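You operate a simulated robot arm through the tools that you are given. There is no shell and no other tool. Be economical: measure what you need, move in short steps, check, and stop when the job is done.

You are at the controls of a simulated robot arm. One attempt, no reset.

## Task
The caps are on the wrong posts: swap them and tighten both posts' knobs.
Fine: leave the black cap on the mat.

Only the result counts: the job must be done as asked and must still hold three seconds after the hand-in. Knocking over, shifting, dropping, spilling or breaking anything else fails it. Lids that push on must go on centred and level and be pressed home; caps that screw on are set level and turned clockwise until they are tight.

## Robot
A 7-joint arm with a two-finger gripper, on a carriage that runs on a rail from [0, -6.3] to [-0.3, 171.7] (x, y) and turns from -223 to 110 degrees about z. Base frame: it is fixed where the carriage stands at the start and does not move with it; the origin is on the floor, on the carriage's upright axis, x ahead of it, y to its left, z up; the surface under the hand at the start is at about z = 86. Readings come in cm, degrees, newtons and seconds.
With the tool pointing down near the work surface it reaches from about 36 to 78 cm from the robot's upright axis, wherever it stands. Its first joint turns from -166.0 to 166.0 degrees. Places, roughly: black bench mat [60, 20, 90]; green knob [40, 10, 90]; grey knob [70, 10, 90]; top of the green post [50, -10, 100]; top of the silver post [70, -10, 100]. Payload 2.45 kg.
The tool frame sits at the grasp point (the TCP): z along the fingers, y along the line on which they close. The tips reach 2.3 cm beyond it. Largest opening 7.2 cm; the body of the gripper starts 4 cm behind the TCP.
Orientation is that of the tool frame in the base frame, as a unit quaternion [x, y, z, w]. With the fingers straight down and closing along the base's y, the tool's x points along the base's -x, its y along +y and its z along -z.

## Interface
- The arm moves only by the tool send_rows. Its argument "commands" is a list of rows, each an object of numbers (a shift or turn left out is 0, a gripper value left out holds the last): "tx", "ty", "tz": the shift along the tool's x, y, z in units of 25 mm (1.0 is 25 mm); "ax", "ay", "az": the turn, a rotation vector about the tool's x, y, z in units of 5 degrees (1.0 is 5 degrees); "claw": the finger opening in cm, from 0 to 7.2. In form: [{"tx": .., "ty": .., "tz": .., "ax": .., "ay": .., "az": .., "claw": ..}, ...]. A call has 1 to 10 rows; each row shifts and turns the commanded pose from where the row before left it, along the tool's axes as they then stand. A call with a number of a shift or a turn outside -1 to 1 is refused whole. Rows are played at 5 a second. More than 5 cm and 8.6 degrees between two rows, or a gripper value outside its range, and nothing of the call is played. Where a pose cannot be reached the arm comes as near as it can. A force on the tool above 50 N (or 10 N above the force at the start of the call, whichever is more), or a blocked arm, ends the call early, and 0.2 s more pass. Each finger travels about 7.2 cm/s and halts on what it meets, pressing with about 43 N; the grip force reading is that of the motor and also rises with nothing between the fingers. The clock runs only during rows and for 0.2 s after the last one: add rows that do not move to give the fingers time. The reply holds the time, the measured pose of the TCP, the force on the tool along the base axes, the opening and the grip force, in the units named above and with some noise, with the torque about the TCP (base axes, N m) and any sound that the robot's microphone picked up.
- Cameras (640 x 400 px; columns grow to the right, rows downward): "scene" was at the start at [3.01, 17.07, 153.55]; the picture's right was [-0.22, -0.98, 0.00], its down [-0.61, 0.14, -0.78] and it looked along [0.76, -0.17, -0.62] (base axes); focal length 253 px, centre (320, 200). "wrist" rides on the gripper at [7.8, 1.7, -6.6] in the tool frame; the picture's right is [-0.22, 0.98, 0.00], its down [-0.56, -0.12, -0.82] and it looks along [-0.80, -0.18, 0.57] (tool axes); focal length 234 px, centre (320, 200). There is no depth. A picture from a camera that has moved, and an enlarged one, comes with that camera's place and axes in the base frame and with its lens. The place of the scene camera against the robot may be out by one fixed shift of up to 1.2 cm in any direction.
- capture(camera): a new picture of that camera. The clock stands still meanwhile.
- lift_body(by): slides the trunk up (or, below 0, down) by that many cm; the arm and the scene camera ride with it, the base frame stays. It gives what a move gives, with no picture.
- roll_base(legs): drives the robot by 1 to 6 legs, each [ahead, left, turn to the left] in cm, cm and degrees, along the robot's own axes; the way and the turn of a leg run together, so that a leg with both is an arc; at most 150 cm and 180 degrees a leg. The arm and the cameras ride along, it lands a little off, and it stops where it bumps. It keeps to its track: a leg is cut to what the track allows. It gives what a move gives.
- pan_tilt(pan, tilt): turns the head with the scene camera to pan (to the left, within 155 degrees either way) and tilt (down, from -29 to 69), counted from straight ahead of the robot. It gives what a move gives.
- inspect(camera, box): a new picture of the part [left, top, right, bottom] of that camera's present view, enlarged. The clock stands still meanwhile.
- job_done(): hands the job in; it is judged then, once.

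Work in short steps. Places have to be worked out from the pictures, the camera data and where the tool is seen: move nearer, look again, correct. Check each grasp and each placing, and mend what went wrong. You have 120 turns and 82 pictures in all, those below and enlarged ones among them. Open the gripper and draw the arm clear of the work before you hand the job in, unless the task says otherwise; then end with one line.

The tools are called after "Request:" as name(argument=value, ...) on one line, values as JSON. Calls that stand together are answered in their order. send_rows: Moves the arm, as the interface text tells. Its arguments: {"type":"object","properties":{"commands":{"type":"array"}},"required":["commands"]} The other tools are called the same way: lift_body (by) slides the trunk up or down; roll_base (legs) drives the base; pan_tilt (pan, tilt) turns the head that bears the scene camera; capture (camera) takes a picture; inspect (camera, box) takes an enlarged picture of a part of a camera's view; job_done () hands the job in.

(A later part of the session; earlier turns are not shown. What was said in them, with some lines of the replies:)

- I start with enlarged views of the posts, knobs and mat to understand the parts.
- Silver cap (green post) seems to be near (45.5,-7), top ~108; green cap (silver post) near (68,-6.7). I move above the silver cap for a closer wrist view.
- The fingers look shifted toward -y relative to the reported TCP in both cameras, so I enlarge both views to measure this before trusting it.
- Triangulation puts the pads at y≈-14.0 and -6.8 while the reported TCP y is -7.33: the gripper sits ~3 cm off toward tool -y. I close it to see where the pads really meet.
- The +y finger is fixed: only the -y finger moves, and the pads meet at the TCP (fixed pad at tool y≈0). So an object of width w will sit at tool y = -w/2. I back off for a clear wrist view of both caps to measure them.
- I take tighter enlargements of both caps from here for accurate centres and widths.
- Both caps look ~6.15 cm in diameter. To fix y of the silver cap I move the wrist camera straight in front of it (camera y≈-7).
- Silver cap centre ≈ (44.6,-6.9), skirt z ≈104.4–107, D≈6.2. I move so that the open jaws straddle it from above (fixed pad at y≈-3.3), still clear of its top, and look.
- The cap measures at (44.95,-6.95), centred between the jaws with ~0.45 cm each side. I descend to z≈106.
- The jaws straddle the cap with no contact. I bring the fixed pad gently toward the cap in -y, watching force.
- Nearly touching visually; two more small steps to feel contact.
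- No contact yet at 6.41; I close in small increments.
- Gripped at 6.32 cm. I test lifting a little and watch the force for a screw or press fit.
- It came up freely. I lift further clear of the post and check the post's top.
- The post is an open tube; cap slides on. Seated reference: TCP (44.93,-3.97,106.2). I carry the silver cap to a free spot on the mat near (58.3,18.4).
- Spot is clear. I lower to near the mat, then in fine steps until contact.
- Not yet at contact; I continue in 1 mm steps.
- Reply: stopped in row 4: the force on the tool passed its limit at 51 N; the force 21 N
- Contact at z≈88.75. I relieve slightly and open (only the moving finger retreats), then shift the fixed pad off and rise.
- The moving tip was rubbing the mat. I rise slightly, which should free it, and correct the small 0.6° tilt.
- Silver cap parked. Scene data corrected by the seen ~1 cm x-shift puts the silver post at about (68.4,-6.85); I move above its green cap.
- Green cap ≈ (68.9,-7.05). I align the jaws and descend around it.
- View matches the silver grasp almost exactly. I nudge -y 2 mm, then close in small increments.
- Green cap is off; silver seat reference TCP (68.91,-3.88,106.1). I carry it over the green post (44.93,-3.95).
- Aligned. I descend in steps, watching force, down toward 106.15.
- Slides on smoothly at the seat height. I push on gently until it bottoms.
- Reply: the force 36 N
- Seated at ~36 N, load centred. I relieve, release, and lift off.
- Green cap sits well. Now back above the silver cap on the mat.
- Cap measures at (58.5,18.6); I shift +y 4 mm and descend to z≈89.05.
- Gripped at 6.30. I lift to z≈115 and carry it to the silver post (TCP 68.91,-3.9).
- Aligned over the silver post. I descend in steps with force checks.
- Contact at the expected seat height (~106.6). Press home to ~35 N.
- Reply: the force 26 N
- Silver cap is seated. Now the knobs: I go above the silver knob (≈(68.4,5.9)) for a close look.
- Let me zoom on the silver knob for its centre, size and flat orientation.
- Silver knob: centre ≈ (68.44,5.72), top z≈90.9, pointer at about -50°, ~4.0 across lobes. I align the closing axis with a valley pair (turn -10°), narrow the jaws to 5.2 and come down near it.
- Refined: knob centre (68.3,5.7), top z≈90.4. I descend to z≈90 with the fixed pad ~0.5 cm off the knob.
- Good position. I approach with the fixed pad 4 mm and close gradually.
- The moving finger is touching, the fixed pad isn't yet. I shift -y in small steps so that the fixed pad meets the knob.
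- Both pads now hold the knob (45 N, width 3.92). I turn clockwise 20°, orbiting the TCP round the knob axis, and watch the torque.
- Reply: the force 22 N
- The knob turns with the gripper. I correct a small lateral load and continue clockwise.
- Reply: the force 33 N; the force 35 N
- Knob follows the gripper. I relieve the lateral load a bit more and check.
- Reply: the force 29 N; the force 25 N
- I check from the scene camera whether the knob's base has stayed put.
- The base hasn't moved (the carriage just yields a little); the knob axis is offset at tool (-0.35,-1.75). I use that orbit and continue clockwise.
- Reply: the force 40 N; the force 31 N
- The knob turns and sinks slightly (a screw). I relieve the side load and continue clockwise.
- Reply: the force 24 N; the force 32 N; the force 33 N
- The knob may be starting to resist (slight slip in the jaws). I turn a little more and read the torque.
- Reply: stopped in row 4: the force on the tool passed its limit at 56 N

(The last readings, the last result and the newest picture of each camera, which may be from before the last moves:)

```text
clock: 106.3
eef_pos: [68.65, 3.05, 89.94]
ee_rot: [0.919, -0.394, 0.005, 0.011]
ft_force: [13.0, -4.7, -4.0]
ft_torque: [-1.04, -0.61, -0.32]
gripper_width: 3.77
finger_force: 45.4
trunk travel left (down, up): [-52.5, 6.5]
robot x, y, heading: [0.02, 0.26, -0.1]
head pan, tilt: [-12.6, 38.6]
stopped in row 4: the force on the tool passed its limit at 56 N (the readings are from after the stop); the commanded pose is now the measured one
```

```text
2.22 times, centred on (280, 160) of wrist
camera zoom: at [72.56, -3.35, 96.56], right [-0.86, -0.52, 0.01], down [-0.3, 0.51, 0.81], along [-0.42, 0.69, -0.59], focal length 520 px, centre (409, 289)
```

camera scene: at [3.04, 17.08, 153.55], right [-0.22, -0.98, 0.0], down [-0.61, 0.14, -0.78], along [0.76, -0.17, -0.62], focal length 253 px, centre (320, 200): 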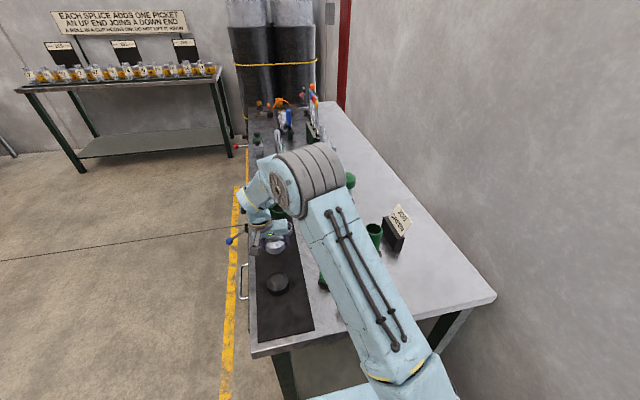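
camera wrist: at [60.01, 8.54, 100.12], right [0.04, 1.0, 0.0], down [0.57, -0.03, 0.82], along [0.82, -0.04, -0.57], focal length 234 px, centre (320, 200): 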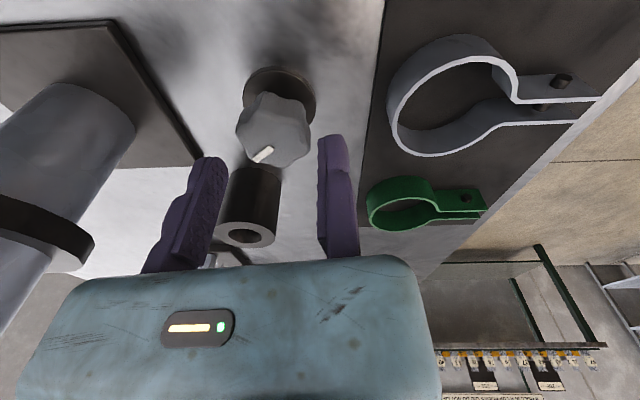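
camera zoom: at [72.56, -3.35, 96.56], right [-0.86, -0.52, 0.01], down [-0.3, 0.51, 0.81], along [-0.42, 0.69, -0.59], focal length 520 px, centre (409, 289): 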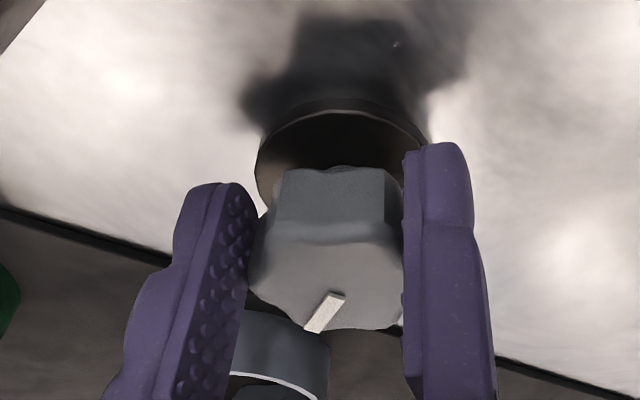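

The knob stopped following at ~218° total (force limit, slipped in the jaws) – likely tight. I release, rise, level the tool and look, to re-grip across the valleys and confirm with torque.

Request:
send_rows(commands=[{"claw": 5.4}, {}, {}, {"tz": -0.5, "ax": 0.186, "ay": -0.2}, {"tz": -0.8}, {"tz": -0.8}, {}])

Request:
capture(camera="wrist")

```text
clock: 107.9
eef_pos: [68.56, 3.44, 95.35]
ee_rot: [0.919, -0.393, 0.0, -0.001]
ft_force: [0.3, 0.3, -1.0]
ft_torque: [-0.02, -0.01, 0.0]
gripper_width: 5.4
finger_force: 0.1
trunk travel left (down, up): [-52.5, 6.5]
robot x, y, heading: [0.23, -0.32, 0.1]
head pan, tilt: [-12.6, 38.6]
```

```text
18 pictures are left
camera wrist: at [72.61, -3.34, 101.77], right [-0.86, -0.52, 0.0], down [-0.3, 0.49, 0.82], along [-0.42, 0.7, -0.57], focal length 234 px, centre (320, 200)
```

wrist: 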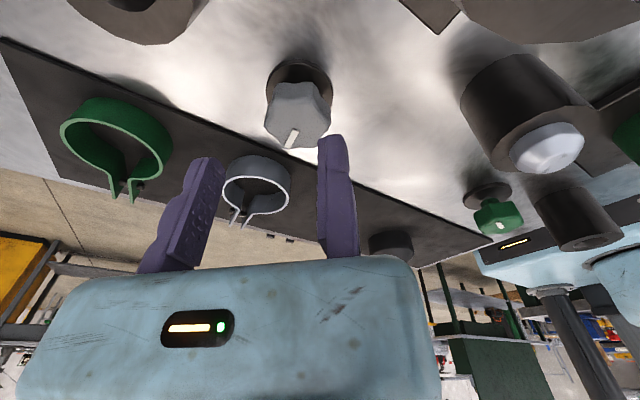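

Fitting the orbit gives the true knob axis (69.0,5.27): I had gripped ~0.55 cm off-axis. I turn back 22° to straddle the valleys, centre on the axis and go down.

Request:
send_rows(commands=[{"az": -0.9}, {"az": -0.9}, {"az": -0.9}, {"az": -0.9}, {"az": -0.9}, {"tx": -0.165, "ty": 0.124}, {"tz": 0.8}, {"tz": 0.8}, {"tz": 0.52}, {}])

Request:
inspect(camera="wrist", box=[180, 70, 380, 250])

```text
clock: 110.1
eef_pos: [67.9, 3.26, 90.04]
ee_rot: [0.978, -0.206, -0.001, -0.001]
ft_force: [-0.4, 0.7, -0.7]
ft_torque: [0.02, -0.01, -0.07]
gripper_width: 5.39
finger_force: 0.0
trunk travel left (down, up): [-52.5, 6.5]
robot x, y, heading: [-0.08, 0.31, -0.2]
head pan, tilt: [-12.6, 38.6]
```

```text
2.22 times, centred on (280, 160) of wrist
camera zoom: at [74.22, -1.25, 96.47], right [-0.59, -0.8, 0.0], down [-0.46, 0.34, 0.82], along [-0.66, 0.49, -0.57], focal length 520 px, centre (409, 289)
```

zoom: 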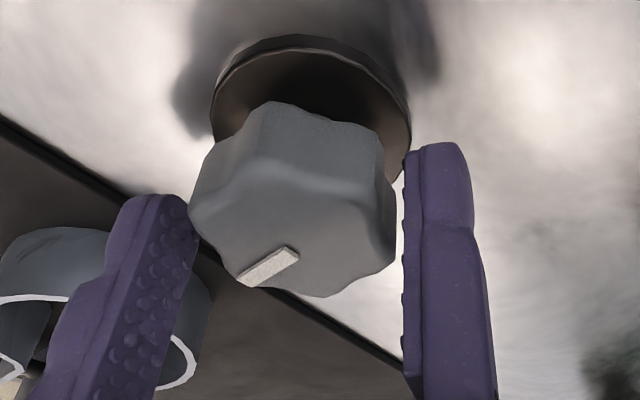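

I shift +0.3 cm along tool x (visual centre), bring the fixed pad in, and close.

Request:
send_rows(commands=[{"tx": 0.12}, {"claw": 4.4}, {"ty": -0.04}, {"claw": 4.0}, {}, {"claw": 3.7}, {}, {}])

```text
clock: 111.9
eef_pos: [68.1, 3.18, 90.21]
ee_rot: [0.979, -0.206, 0.0, -0.001]
ft_force: [2.3, 4.7, 1.4]
ft_torque: [0.13, -0.06, -0.01]
gripper_width: 4.27
finger_force: 4.3
trunk travel left (down, up): [-52.5, 6.5]
robot x, y, heading: [-0.28, -0.06, -0.1]
head pan, tilt: [-12.6, 38.6]
```

Request:
send_rows(commands=[{"ty": -0.04}, {"ty": -0.04}, {"ty": -0.04}, {}, {}])

```text
clock: 113.1
eef_pos: [68.25, 3.44, 89.99]
ee_rot: [0.978, -0.207, 0.0, -0.001]
ft_force: [1.3, 1.0, 0.4]
ft_torque: [0.01, -0.05, 0.0]
gripper_width: 3.94
finger_force: 2.1
trunk travel left (down, up): [-52.5, 6.5]
robot x, y, heading: [-0.28, -0.11, -0.2]
head pan, tilt: [-12.6, 38.6]
```

Request:
send_rows(commands=[{"ty": -0.03}, {"ty": -0.03}, {"claw": 3.3}, {}, {}])

```text
clock: 114.3
eef_pos: [68.42, 3.57, 89.91]
ee_rot: [0.978, -0.207, 0.0, -0.001]
ft_force: [-9.8, -9.5, -5.6]
ft_torque: [-0.64, -0.18, 0.1]
gripper_width: 3.94
finger_force: 45.0
trunk travel left (down, up): [-52.5, 6.5]
robot x, y, heading: [-0.2, -0.23, -0.1]
head pan, tilt: [-12.6, 38.6]
```

Gripped. I apply a clockwise turn of 15° and read the torque.

Request:
send_rows(commands=[{"az": 1, "tx": -0.069, "ty": 0.004}, {"az": 1, "tx": -0.069, "ty": 0.004}, {}])

```text
clock: 115.1
eef_pos: [68.04, 3.54, 89.99]
ee_rot: [0.957, -0.292, 0.0, 0.0]
ft_force: [0.6, -18.1, -4.7]
ft_torque: [-0.64, -0.48, 0.64]
gripper_width: 3.93
finger_force: 44.6
trunk travel left (down, up): [-52.5, 6.5]
robot x, y, heading: [-0.1, 0.05, -0.0]
head pan, tilt: [-12.6, 38.6]
```

Torque about the knob axis is now ~0.85 N·m versus ~0.1 before: tightening. One more step.

Request:
send_rows(commands=[{"az": 1, "tx": -0.069, "ty": 0.004}, {}, {}])

Request:
inspect(camera="wrist", box=[180, 70, 380, 250])

```text
clock: 115.9
eef_pos: [67.92, 3.61, 89.95]
ee_rot: [0.943, -0.332, -0.002, -0.001]
ft_force: [-6.0, -16.9, -4.6]
ft_torque: [-0.25, 0.43, 0.53]
gripper_width: 3.94
finger_force: 44.4
trunk travel left (down, up): [-52.5, 6.5]
robot x, y, heading: [0.01, 0.16, 0.1]
head pan, tilt: [-12.6, 38.6]
```

```text
2.22 times, centred on (280, 160) of wrist
camera zoom: at [72.79, -2.35, 96.38], right [-0.78, -0.62, 0.0], down [-0.36, 0.45, 0.82], along [-0.51, 0.64, -0.57], focal length 520 px, centre (409, 289)
```

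zoom: 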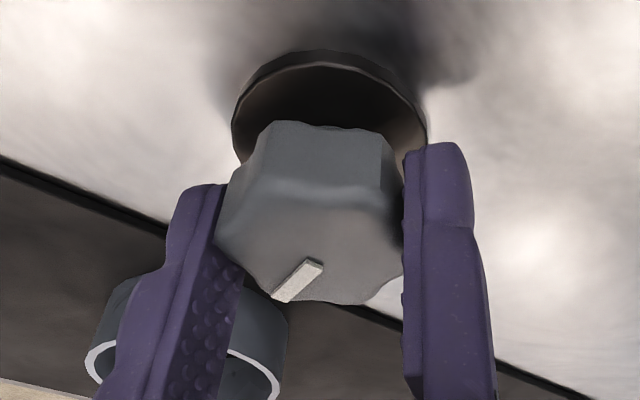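

The silver knob holds at ~0.8 N·m while the jaws slip round it: it's tight. I release, rise, and unwind the wrist on the way to the green knob.

Request:
send_rows(commands=[{"claw": 5.6}, {}, {}, {"tz": -0.6}, {"tz": -1}, {"tz": -1}, {"tz": -1}, {"tz": -1}, {"tz": -1}, {"tz": -1}])

Request:
send_rows(commands=[{"tz": -1}, {"tz": -1}, {"tz": -1, "az": -1}, {"tz": -1, "az": -1}, {"az": -1}, {"az": -1}, {"az": -1}, {"az": -1}, {"az": -1}, {"az": -1}])

Request:
send_rows(commands=[{"az": -1}, {"az": -1}, {"az": -1}, {"az": -1}, {"az": -1}, {"az": -1}, {"az": -1}, {"az": -1}, {"az": -1}, {"az": -1}])

Request:
send_rows(commands=[{"az": -1}, {"az": -1}, {"az": -1}, {"az": -1}, {"az": -1}, {"az": -1}, {"az": -1}, {"az": -1}, {"az": -1}, {"az": -1}])

Request:
send_rows(commands=[{"az": -1}, {"az": -1}, {"az": -1}, {"az": -1}, {"az": -1}, {"az": -1}, {"az": -1}, {"az": -1}, {"az": -1}, {"az": -1}])

```text
clock: 118.1
eef_pos: [67.71, 3.78, 106.26]
ee_rot: [0.943, -0.333, 0.0, 0.0]
ft_force: [0.1, 0.1, -0.9]
ft_torque: [0.03, -0.01, 0.03]
gripper_width: 5.6
finger_force: 0.1
trunk travel left (down, up): [-52.5, 6.5]
robot x, y, heading: [0.06, -0.07, -0.1]
head pan, tilt: [-12.6, 38.6]
```

```text
clock: 120.3
eef_pos: [67.82, 3.83, 116.45]
ee_rot: [1.0, 0.01, 0.0, -0.001]
ft_force: [0.6, 0.2, -0.2]
ft_torque: [0.03, 0.03, 0.02]
gripper_width: 5.61
finger_force: 0.1
trunk travel left (down, up): [-52.5, 6.5]
robot x, y, heading: [-0.62, -0.13, 0.1]
head pan, tilt: [-12.6, 38.6]
```

```text
clock: 122.5
eef_pos: [67.87, 3.75, 116.39]
ee_rot: [0.902, 0.433, -0.001, -0.001]
ft_force: [-0.4, 0.7, 0.2]
ft_torque: [0.01, -0.01, 0.01]
gripper_width: 5.63
finger_force: 0.2
trunk travel left (down, up): [-52.5, 6.5]
robot x, y, heading: [0.08, -0.31, 0.1]
head pan, tilt: [-12.6, 38.6]
```

```text
clock: 124.7
eef_pos: [67.98, 3.77, 116.4]
ee_rot: [0.635, 0.773, 0.0, -0.001]
ft_force: [0.2, -0.6, -0.5]
ft_torque: [0.01, 0.0, -0.02]
gripper_width: 5.62
finger_force: 0.0
trunk travel left (down, up): [-52.5, 6.5]
robot x, y, heading: [-0.13, -0.09, 0.0]
head pan, tilt: [-12.6, 38.6]
```

```text
clock: 126.9
eef_pos: [67.95, 3.93, 116.52]
ee_rot: [0.248, 0.969, 0.001, 0.0]
ft_force: [-1.2, 0.9, 0.8]
ft_torque: [-0.02, 0.01, -0.01]
gripper_width: 5.59
finger_force: 0.1
trunk travel left (down, up): [-52.5, 6.5]
robot x, y, heading: [-0.45, -0.46, 0.0]
head pan, tilt: [-12.6, 38.6]
```

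Green pointer ≈ -13°, axis ≈ (45.2,5.3). I travel there at height, then rotate to put the closing axis over its valleys (az≈137°).

Request:
send_rows(commands=[{"tx": 0.914, "ty": -0.363}, {"tx": 0.914, "ty": -0.363}, {"tx": 0.914, "ty": -0.363}, {"tx": 0.914, "ty": -0.363}, {"tx": 0.914, "ty": -0.363}, {"tx": 0.914, "ty": -0.363}, {"tx": 0.914, "ty": -0.363}, {"tx": 0.914, "ty": -0.363}, {"tx": 0.914, "ty": -0.363}, {"tx": 0.914, "ty": -0.363}])

Request:
send_rows(commands=[{"az": -1}, {"az": -1}, {"az": -1}, {"az": -1}, {"az": -1}, {"az": -1}, {"az": -1}, {"az": -1}, {"tz": 1}, {"tz": 1}])

Request:
send_rows(commands=[{"az": -1}, {"az": -1}, {"az": -1}, {"az": -1}, {"az": -1}, {"az": -1}, {"az": -1}, {"az": -0.1}, {"tz": 1}, {}])

Request:
capture(camera="wrist")

```text
clock: 129.1
eef_pos: [43.26, 6.72, 116.53]
ee_rot: [0.249, 0.969, 0.001, -0.001]
ft_force: [0.1, -0.3, -0.4]
ft_torque: [0.01, 0.04, 0.0]
gripper_width: 5.59
finger_force: 0.1
trunk travel left (down, up): [-52.5, 6.5]
robot x, y, heading: [-0.11, -0.07, 0.0]
head pan, tilt: [-12.6, 38.6]
```

```text
clock: 131.3
eef_pos: [43.49, 6.97, 111.4]
ee_rot: [-0.098, 0.995, 0.002, -0.001]
ft_force: [0.5, -0.1, -0.2]
ft_torque: [0.02, 0.01, 0.0]
gripper_width: 5.59
finger_force: 0.0
trunk travel left (down, up): [-52.5, 6.5]
robot x, y, heading: [0.1, 0.03, -0.1]
head pan, tilt: [-12.6, 38.6]
```

```text
clock: 133.5
eef_pos: [43.32, 7.0, 108.94]
ee_rot: [-0.397, 0.918, 0.002, 0.0]
ft_force: [1.2, -1.1, -1.1]
ft_torque: [-0.02, 0.02, 0.02]
gripper_width: 5.62
finger_force: 0.0
trunk travel left (down, up): [-52.5, 6.5]
robot x, y, heading: [-0.01, -0.16, 0.0]
head pan, tilt: [-12.6, 38.6]
```

```text
15 pictures are left
camera wrist: at [36.83, 2.65, 115.39], right [-0.56, 0.83, 0.0], down [0.48, 0.32, 0.82], along [0.68, 0.46, -0.57], focal length 234 px, centre (320, 200)
```

wrist: 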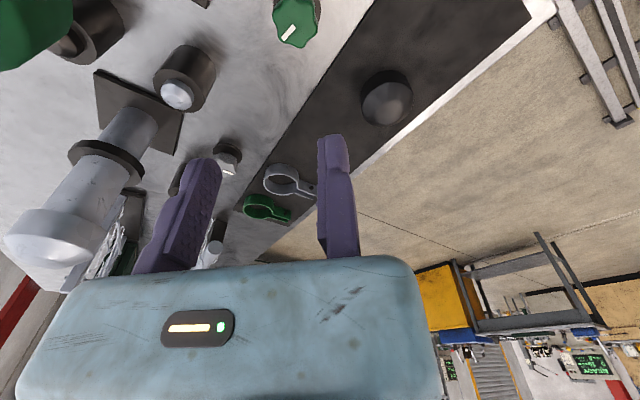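

Orientation reached; knob seen near the expected place. I descend to z≈94 and look.

Request:
send_rows(commands=[{"tz": 1}, {"tz": 1}, {"tz": 1}, {"tz": 1}, {"tz": 1}, {"tz": 0.9}, {}])

Request:
inspect(camera="wrist", box=[180, 50, 380, 230])

```text
clock: 135.1
eef_pos: [43.44, 6.99, 94.02]
ee_rot: [-0.396, 0.918, 0.0, -0.001]
ft_force: [0.5, -0.4, 0.8]
ft_torque: [-0.01, -0.01, 0.0]
gripper_width: 5.6
finger_force: 0.1
trunk travel left (down, up): [-52.5, 6.5]
robot x, y, heading: [0.2, -0.01, -0.1]
head pan, tilt: [-12.6, 38.6]
```

```text
2.22 times, centred on (280, 140) of wrist
camera zoom: at [36.88, 2.63, 100.44], right [-0.56, 0.83, 0.0], down [0.48, 0.32, 0.82], along [0.68, 0.46, -0.57], focal length 520 px, centre (409, 333)
```

zoom: 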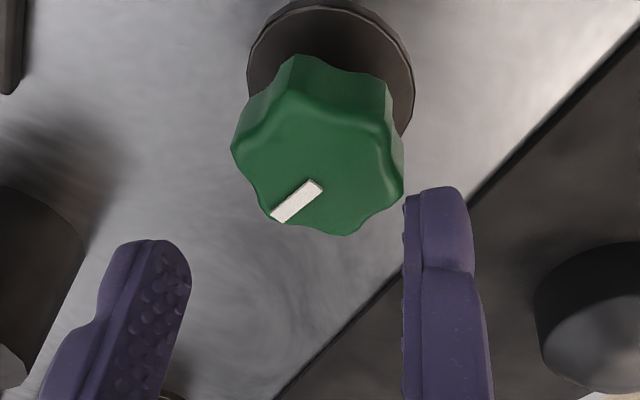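

I shift +0.6 cm along tool x to centre on the knob and descend to z≈90.

Request:
send_rows(commands=[{"tx": 0.24}, {"tz": 0.4}, {"tz": 0.4}, {"tz": 0.4}, {"tz": 0.4}, {}])

Request:
inspect(camera="wrist", box=[180, 70, 380, 250])

```text
clock: 136.5
eef_pos: [43.08, 6.33, 90.06]
ee_rot: [-0.397, 0.918, 0.001, 0.0]
ft_force: [0.5, 0.2, -1.0]
ft_torque: [-0.01, 0.01, 0.04]
gripper_width: 5.58
finger_force: 0.1
trunk travel left (down, up): [-52.5, 6.5]
robot x, y, heading: [-0.18, -0.13, 0.1]
head pan, tilt: [-12.6, 38.6]
```

```text
2.22 times, centred on (280, 160) of wrist
camera zoom: at [36.51, 2.12, 96.55], right [-0.56, 0.83, 0.0], down [0.48, 0.32, 0.82], along [0.68, 0.46, -0.57], focal length 520 px, centre (409, 289)
```

zoom: 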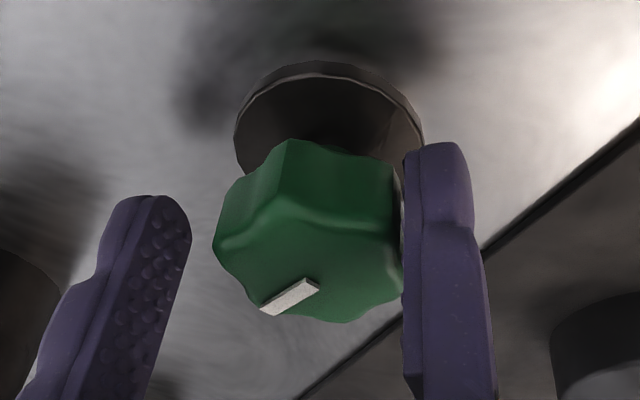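

Looks just like the good silver grip; the fixed pad is almost touching. I close gradually.

Request:
send_rows(commands=[{"claw": 4.6}, {"claw": 4.2}, {}, {"claw": 3.9}, {}, {"claw": 3.5}, {}, {}])

```text
clock: 138.3
eef_pos: [43.14, 6.43, 90.05]
ee_rot: [-0.397, 0.918, 0.0, 0.0]
ft_force: [2.8, -3.4, 0.7]
ft_torque: [0.02, -0.1, -0.04]
gripper_width: 4.07
finger_force: 4.4
trunk travel left (down, up): [-52.5, 6.5]
robot x, y, heading: [-0.12, -0.1, 0.1]
head pan, tilt: [-12.6, 38.6]
```

Request:
send_rows(commands=[{"ty": -0.03}, {"ty": -0.03}, {}, {}])

```text
clock: 139.3
eef_pos: [43.28, 6.38, 90.01]
ee_rot: [-0.396, 0.918, 0.0, -0.001]
ft_force: [3.1, -2.8, 2.0]
ft_torque: [-0.09, -0.05, 0.01]
gripper_width: 4.02
finger_force: 3.7
trunk travel left (down, up): [-52.5, 6.5]
robot x, y, heading: [-0.02, -0.09, 0.3]
head pan, tilt: [-12.6, 38.6]
```

Request:
send_rows(commands=[{"ty": -0.03}, {"ty": -0.03}, {"claw": 3.3}, {}, {}])

```text
clock: 140.5
eef_pos: [43.16, 6.25, 90.11]
ee_rot: [-0.396, 0.918, 0.001, 0.0]
ft_force: [-5.0, 10.1, -9.6]
ft_torque: [0.99, -0.45, 0.13]
gripper_width: 3.94
finger_force: 45.2
trunk travel left (down, up): [-52.5, 6.5]
robot x, y, heading: [0.1, -0.22, 0.0]
head pan, tilt: [-12.6, 38.6]
```

Gripped at 3.94 with 45 N. Turning clockwise 25°.

Request:
send_rows(commands=[{"az": 1, "tx": -0.0668, "ty": 0.0093}, {"az": 1, "tx": -0.0668, "ty": 0.0093}, {"az": 1, "tx": -0.0668, "ty": 0.0093}, {"az": 1, "tx": -0.0668, "ty": 0.0093}, {"az": 1, "tx": -0.0668, "ty": 0.0093}, {}])

```text
clock: 141.9
eef_pos: [43.85, 6.92, 90.07]
ee_rot: [-0.187, 0.982, 0.0, -0.004]
ft_force: [-19.6, 17.3, -37.0]
ft_torque: [0.63, 0.34, -0.11]
gripper_width: 3.91
finger_force: 45.0
trunk travel left (down, up): [-52.5, 6.5]
robot x, y, heading: [-0.05, 0.13, 0.2]
head pan, tilt: [-12.6, 38.6]
```

Downward pull shows the knob sinking; I follow it down slightly, relieve side loads, and continue.

Request:
send_rows(commands=[{"tz": 0.04, "ty": 0.03, "tx": 0.02}, {"tz": 0.02}, {}])

```text
clock: 142.7
eef_pos: [43.8, 7.05, 90.2]
ee_rot: [-0.187, 0.982, 0.001, 0.0]
ft_force: [-15.3, 11.6, -12.3]
ft_torque: [-0.2, 1.58, -0.08]
gripper_width: 3.91
finger_force: 45.4
trunk travel left (down, up): [-52.5, 6.5]
robot x, y, heading: [0.15, -0.13, -0.1]
head pan, tilt: [-12.6, 38.6]
```

Request:
send_rows(commands=[{"tz": 0.01, "ty": 0.02, "tx": 0.02}, {"az": 1, "tx": -0.0668, "ty": 0.012, "tz": 0.01}, {"az": 1, "tx": -0.0668, "ty": 0.012, "tz": 0.01}, {"az": 1, "tx": -0.0668, "ty": 0.012, "tz": 0.01}, {"az": 1, "tx": -0.0668, "ty": 0.012, "tz": 0.01}, {"az": 1, "tx": -0.0668, "ty": 0.012, "tz": 0.01}, {}])

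Request:
inspect(camera="wrist", box=[180, 70, 380, 250])

```text
clock: 144.3
eef_pos: [44.71, 7.3, 90.19]
ee_rot: [0.029, 1.0, 0.001, 0.003]
ft_force: [9.6, 6.0, 39.5]
ft_torque: [-0.69, -0.31, 0.26]
gripper_width: 3.93
finger_force: 45.1
trunk travel left (down, up): [-52.5, 6.5]
robot x, y, heading: [0.43, -0.37, -0.0]
head pan, tilt: [-12.6, 38.6]
```

```text
2.22 times, centred on (280, 160) of wrist
camera zoom: at [36.93, 9.64, 96.52], right [0.27, 0.96, 0.0], down [0.55, -0.16, 0.82], along [0.79, -0.22, -0.57], focal length 520 px, centre (409, 289)
```

zoom: 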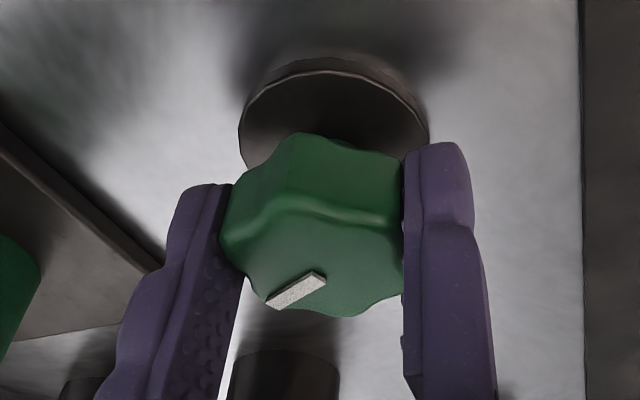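

Turning well; z is now over-pressed, so I back off in z and continue.

Request:
send_rows(commands=[{"tz": -0.05}, {"tz": -0.02}, {"az": 1, "tx": -0.0668, "ty": 0.0093}, {"az": 1, "tx": -0.0668, "ty": 0.0093}, {"az": 1, "tx": -0.0668, "ty": 0.0093}, {"az": 1, "tx": -0.0668, "ty": 0.0093}, {"az": 1, "tx": -0.0668, "ty": 0.0093}, {}])

```text
clock: 146.1
eef_pos: [45.48, 7.26, 90.02]
ee_rot: [0.245, 0.969, 0.002, 0.001]
ft_force: [23.9, 13.9, 26.0]
ft_torque: [0.38, 0.76, 0.35]
gripper_width: 3.93
finger_force: 45.2
trunk travel left (down, up): [-52.5, 6.5]
robot x, y, heading: [-0.11, 0.29, 0.1]
head pan, tilt: [-12.6, 38.6]
```

Request:
send_rows(commands=[{"tz": -0.03, "ty": 0.03, "tx": -0.02}, {"az": 1, "tx": -0.068, "ty": 0.01}, {"az": 1, "tx": -0.068, "ty": 0.01}, {"az": 1, "tx": -0.068, "ty": 0.01}, {"az": 1, "tx": -0.068, "ty": 0.01}, {"az": 1, "tx": -0.068, "ty": 0.01}, {}])

```text
clock: 147.7
eef_pos: [46.28, 6.96, 89.99]
ee_rot: [0.448, 0.894, 0.0, -0.001]
ft_force: [24.0, 15.8, -6.7]
ft_torque: [-0.11, -0.96, 0.19]
gripper_width: 3.91
finger_force: 45.3
trunk travel left (down, up): [-52.5, 6.5]
robot x, y, heading: [0.18, -0.04, -0.2]
head pan, tilt: [-12.6, 38.6]
```

Request:
send_rows(commands=[{"ty": 0.05}, {"az": 1, "tx": -0.068, "ty": 0.012}, {"az": 1, "tx": -0.068, "ty": 0.012}, {"az": 1, "tx": -0.068, "ty": 0.012}, {"az": 1, "tx": -0.068, "ty": 0.012}, {"az": 1, "tx": -0.068, "ty": 0.012}, {"az": 1, "tx": -0.068, "ty": 0.012}, {}])

```text
clock: 149.5
eef_pos: [46.9, 5.94, 90.2]
ee_rot: [0.665, 0.746, 0.0, -0.001]
ft_force: [6.0, 3.2, -28.0]
ft_torque: [0.83, -0.38, 0.0]
gripper_width: 3.91
finger_force: 44.6
trunk travel left (down, up): [-52.5, 6.5]
robot x, y, heading: [0.14, -0.1, -0.2]
head pan, tilt: [-12.6, 38.6]
```

Request:
send_rows(commands=[{"tz": 0.04}, {"az": 1, "tx": -0.068, "ty": 0.01, "tz": 0.004}, {"az": 1, "tx": -0.068, "ty": 0.01, "tz": 0.004}, {"az": 1, "tx": -0.068, "ty": 0.01, "tz": 0.004}, {"az": 1, "tx": -0.068, "ty": 0.01, "tz": 0.004}, {"az": 1, "tx": -0.068, "ty": 0.01, "tz": 0.004}, {"az": 1, "tx": -0.068, "ty": 0.01, "tz": 0.004}, {}])

Request:
inspect(camera="wrist", box=[180, 70, 380, 250])

```text
clock: 151.3
eef_pos: [47.04, 4.93, 90.08]
ee_rot: [0.836, 0.549, 0.001, -0.001]
ft_force: [12.4, 5.7, 6.9]
ft_torque: [-0.47, 0.01, -0.16]
gripper_width: 3.9
finger_force: 44.7
trunk travel left (down, up): [-52.5, 6.5]
robot x, y, heading: [0.0, -0.0, 0.0]
head pan, tilt: [-12.6, 38.6]
```

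```text
2.22 times, centred on (280, 160) of wrist
camera zoom: at [51.6, 11.55, 96.56], right [0.81, -0.59, 0.0], down [-0.34, -0.47, 0.82], along [-0.48, -0.66, -0.58], focal length 520 px, centre (409, 289)
```

zoom: 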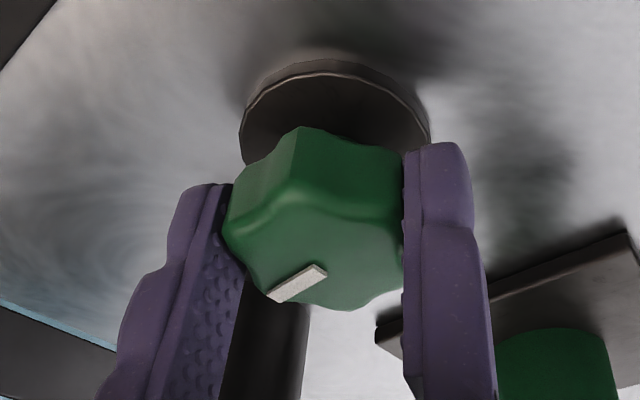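

Good, still following. 160° turned; continuing.

Request:
send_rows(commands=[{"ty": 0.01}, {"az": 1, "tx": -0.068, "ty": 0.011, "tz": 0.002}, {"az": 1, "tx": -0.068, "ty": 0.011, "tz": 0.002}, {"az": 1, "tx": -0.068, "ty": 0.011, "tz": 0.002}, {"az": 1, "tx": -0.068, "ty": 0.011, "tz": 0.002}, {"az": 1, "tx": -0.068, "ty": 0.011, "tz": 0.002}, {"az": 1, "tx": -0.068, "ty": 0.011, "tz": 0.002}, {}])

```text
clock: 153.1
eef_pos: [46.58, 4.06, 90.19]
ee_rot: [0.949, 0.314, -0.001, -0.001]
ft_force: [19.2, 1.2, 23.9]
ft_torque: [-0.01, 0.2, -0.3]
gripper_width: 3.91
finger_force: 44.7
trunk travel left (down, up): [-52.5, 6.5]
robot x, y, heading: [0.44, -0.21, 0.1]
head pan, tilt: [-12.6, 38.6]
```

Request:
send_rows(commands=[{"ty": 0.01, "tx": 0.03, "tz": -0.03}, {"az": 1, "tx": -0.066, "ty": 0.011}, {"az": 1, "tx": -0.066, "ty": 0.011}, {"az": 1, "tx": -0.066, "ty": 0.011}, {"az": 1, "tx": -0.066, "ty": 0.011}, {"az": 1, "tx": -0.066, "ty": 0.011}, {}])

```text
clock: 154.7
eef_pos: [45.91, 3.43, 90.09]
ee_rot: [0.995, 0.101, 0.0, -0.001]
ft_force: [13.5, -3.4, 28.8]
ft_torque: [0.21, -0.13, -0.24]
gripper_width: 3.93
finger_force: 45.1
trunk travel left (down, up): [-52.5, 6.5]
robot x, y, heading: [-0.24, 0.05, 0.0]
head pan, tilt: [-12.6, 38.6]
```

Request:
send_rows(commands=[{"tx": 0.03, "tz": -0.05}, {"az": 1, "tx": -0.066, "ty": 0.011}, {"az": 1, "tx": -0.066, "ty": 0.011}, {"az": 1, "tx": -0.066, "ty": 0.011}, {"az": 1, "tx": -0.066, "ty": 0.011}, {}])

```text
clock: 156.1
eef_pos: [45.11, 3.24, 90.08]
ee_rot: [0.997, -0.074, -0.002, 0.0]
ft_force: [-4.2, -6.9, -17.9]
ft_torque: [-0.51, -0.66, 0.08]
gripper_width: 3.93
finger_force: 45.3
trunk travel left (down, up): [-52.5, 6.5]
robot x, y, heading: [-0.03, -0.1, 0.1]
head pan, tilt: [-12.6, 38.6]
```

Request:
send_rows(commands=[{"tz": 0.02}, {"az": 1, "tx": -0.067, "ty": 0.011}, {"az": 1, "tx": -0.067, "ty": 0.011}, {"az": 1, "tx": -0.067, "ty": 0.011}, {"az": 1, "tx": -0.067, "ty": 0.011}, {}])

Request:
inspect(camera="wrist", box=[180, 70, 380, 250])

```text
clock: 157.5
eef_pos: [44.55, 3.24, 90.03]
ee_rot: [0.97, -0.244, -0.002, 0.0]
ft_force: [-17.9, -10.8, -27.2]
ft_torque: [-0.45, 0.15, 0.99]
gripper_width: 3.94
finger_force: 44.7
trunk travel left (down, up): [-52.5, 6.5]
robot x, y, heading: [0.08, -0.15, -0.1]
head pan, tilt: [-12.6, 38.6]
```

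```text
2.22 times, centred on (280, 160) of wrist
camera zoom: at [50.46, -1.69, 96.5], right [-0.66, -0.76, 0.0], down [-0.43, 0.37, 0.82], along [-0.62, 0.54, -0.57], focal length 520 px, centre (409, 289)
```

zoom: 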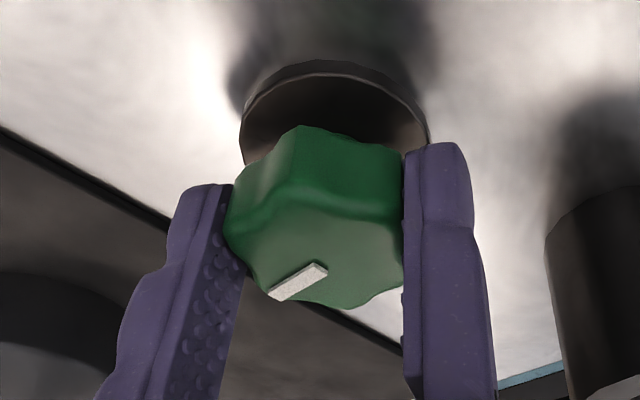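

Torque has risen to ~0.7 N·m with the pointer at ~+92°, the same as the tightened silver one. A bit more to confirm the stop.

Request:
send_rows(commands=[{"tz": 0.02, "tx": -0.02}, {"az": 1, "tx": -0.067, "ty": 0.008}, {}, {}])

```text
clock: 158.5
eef_pos: [44.48, 3.27, 90.07]
ee_rot: [0.958, -0.288, 0.001, -0.001]
ft_force: [-6.8, -27.6, -12.5]
ft_torque: [-1.36, -0.65, 0.75]
gripper_width: 3.94
finger_force: 44.9
trunk travel left (down, up): [-52.5, 6.5]
robot x, y, heading: [-0.01, -0.0, 0.0]
head pan, tilt: [-12.6, 38.6]
```

Request:
send_rows(commands=[{"az": 1, "tx": -0.067, "ty": 0.01}, {}, {}])

Request:
inspect(camera="wrist", box=[180, 70, 380, 250])

```text
clock: 159.3
eef_pos: [44.21, 3.45, 90.2]
ee_rot: [0.944, -0.33, 0.001, 0.0]
ft_force: [-1.7, -34.5, -0.4]
ft_torque: [-0.45, 0.17, 0.0]
gripper_width: 3.93
finger_force: 44.7
trunk travel left (down, up): [-52.5, 6.5]
robot x, y, heading: [0.34, -0.16, -0.1]
head pan, tilt: [-12.6, 38.6]
```

```text
2.22 times, centred on (280, 160) of wrist
camera zoom: at [49.17, -2.62, 96.59], right [-0.78, -0.63, 0.0], down [-0.36, 0.44, 0.82], along [-0.52, 0.64, -0.57], focal length 520 px, centre (409, 289)
```

zoom: 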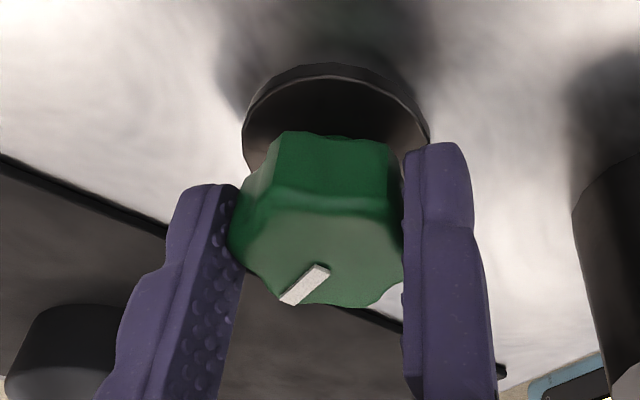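

The jaws slip round the stopped knob: green is tight too. I release, rise and withdraw, then check the scene.

Request:
send_rows(commands=[{"claw": 5.8}, {}, {}, {"tz": -0.6}, {"tz": -1}, {"tz": -1}, {"tz": -1}, {"tz": -1}, {"tz": -1}, {"tz": -1}])

Request:
send_rows(commands=[{"tz": -1}, {"tz": -1}, {"tz": -1}, {"tz": -1}, {"tz": -1}, {"tz": -1}, {"tz": -1}, {"tz": -1}, {}, {}])

Request:
capture(camera="scene")

Request:
inspect(camera="scene", box=[240, 160, 420, 320])

```text
clock: 161.5
eef_pos: [44.19, 3.88, 106.74]
ee_rot: [0.945, -0.328, -0.001, 0.0]
ft_force: [0.5, -1.0, 0.4]
ft_torque: [0.0, 0.04, 0.0]
gripper_width: 5.78
finger_force: 0.1
trunk travel left (down, up): [-52.5, 6.5]
robot x, y, heading: [0.37, -0.17, -0.1]
head pan, tilt: [-12.6, 38.6]
```

```text
clock: 163.7
eef_pos: [44.16, 3.51, 126.68]
ee_rot: [0.944, -0.329, -0.001, -0.001]
ft_force: [-0.2, -0.1, 0.2]
ft_torque: [-0.02, -0.02, -0.02]
gripper_width: 5.81
finger_force: 0.0
trunk travel left (down, up): [-52.5, 6.5]
robot x, y, heading: [0.14, 0.13, -0.0]
head pan, tilt: [-12.6, 38.6]
```

```text
8 pictures are left
camera scene: at [3.01, 17.05, 153.55], right [-0.22, -0.98, 0.0], down [-0.61, 0.14, -0.78], along [0.76, -0.17, -0.62], focal length 253 px, centre (320, 200)
```

scene: 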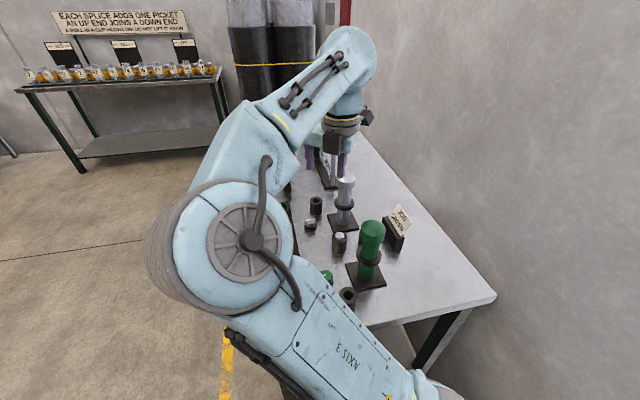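

```text
2.50 times, centred on (330, 240) of scene
camera zoom: at [3.01, 17.05, 153.55], right [-0.22, -0.98, 0.0], down [-0.61, 0.14, -0.78], along [0.76, -0.17, -0.62], focal length 633 px, centre (295, 100)
```

zoom: 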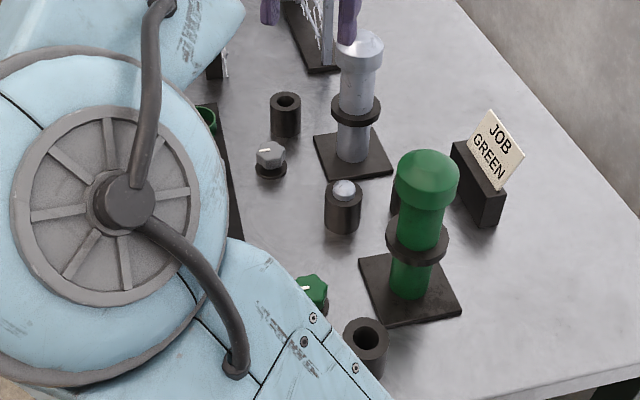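

Caps sit at the same places and heights as the originals and nothing else moved. One close check of the silver cap and knob.

Request:
inspect(camera="scene", box=[300, 160, 380, 240])

```text
5.00 times, centred on (340, 200) of scene
camera zoom: at [3.01, 17.05, 153.55], right [-0.22, -0.98, 0.0], down [-0.61, 0.14, -0.78], along [0.76, -0.17, -0.62], focal length 1267 px, centre (220, 200)
```

zoom: 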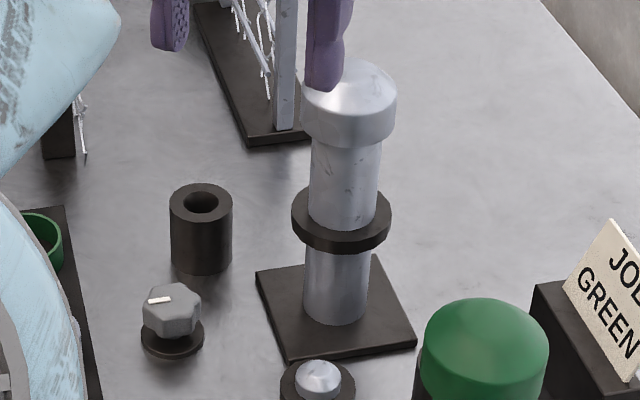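

Both caps are level and fully seated, both knobs are tight, and the gripper is open and clear. Handing in.

Request:
job_done()

```text
The job is handed in.
```

The job is handed in: the green cap is on the green post, the silver cap is on the silver post, both knobs are turned clockwise to their stops, and the black cap is still on the mat.
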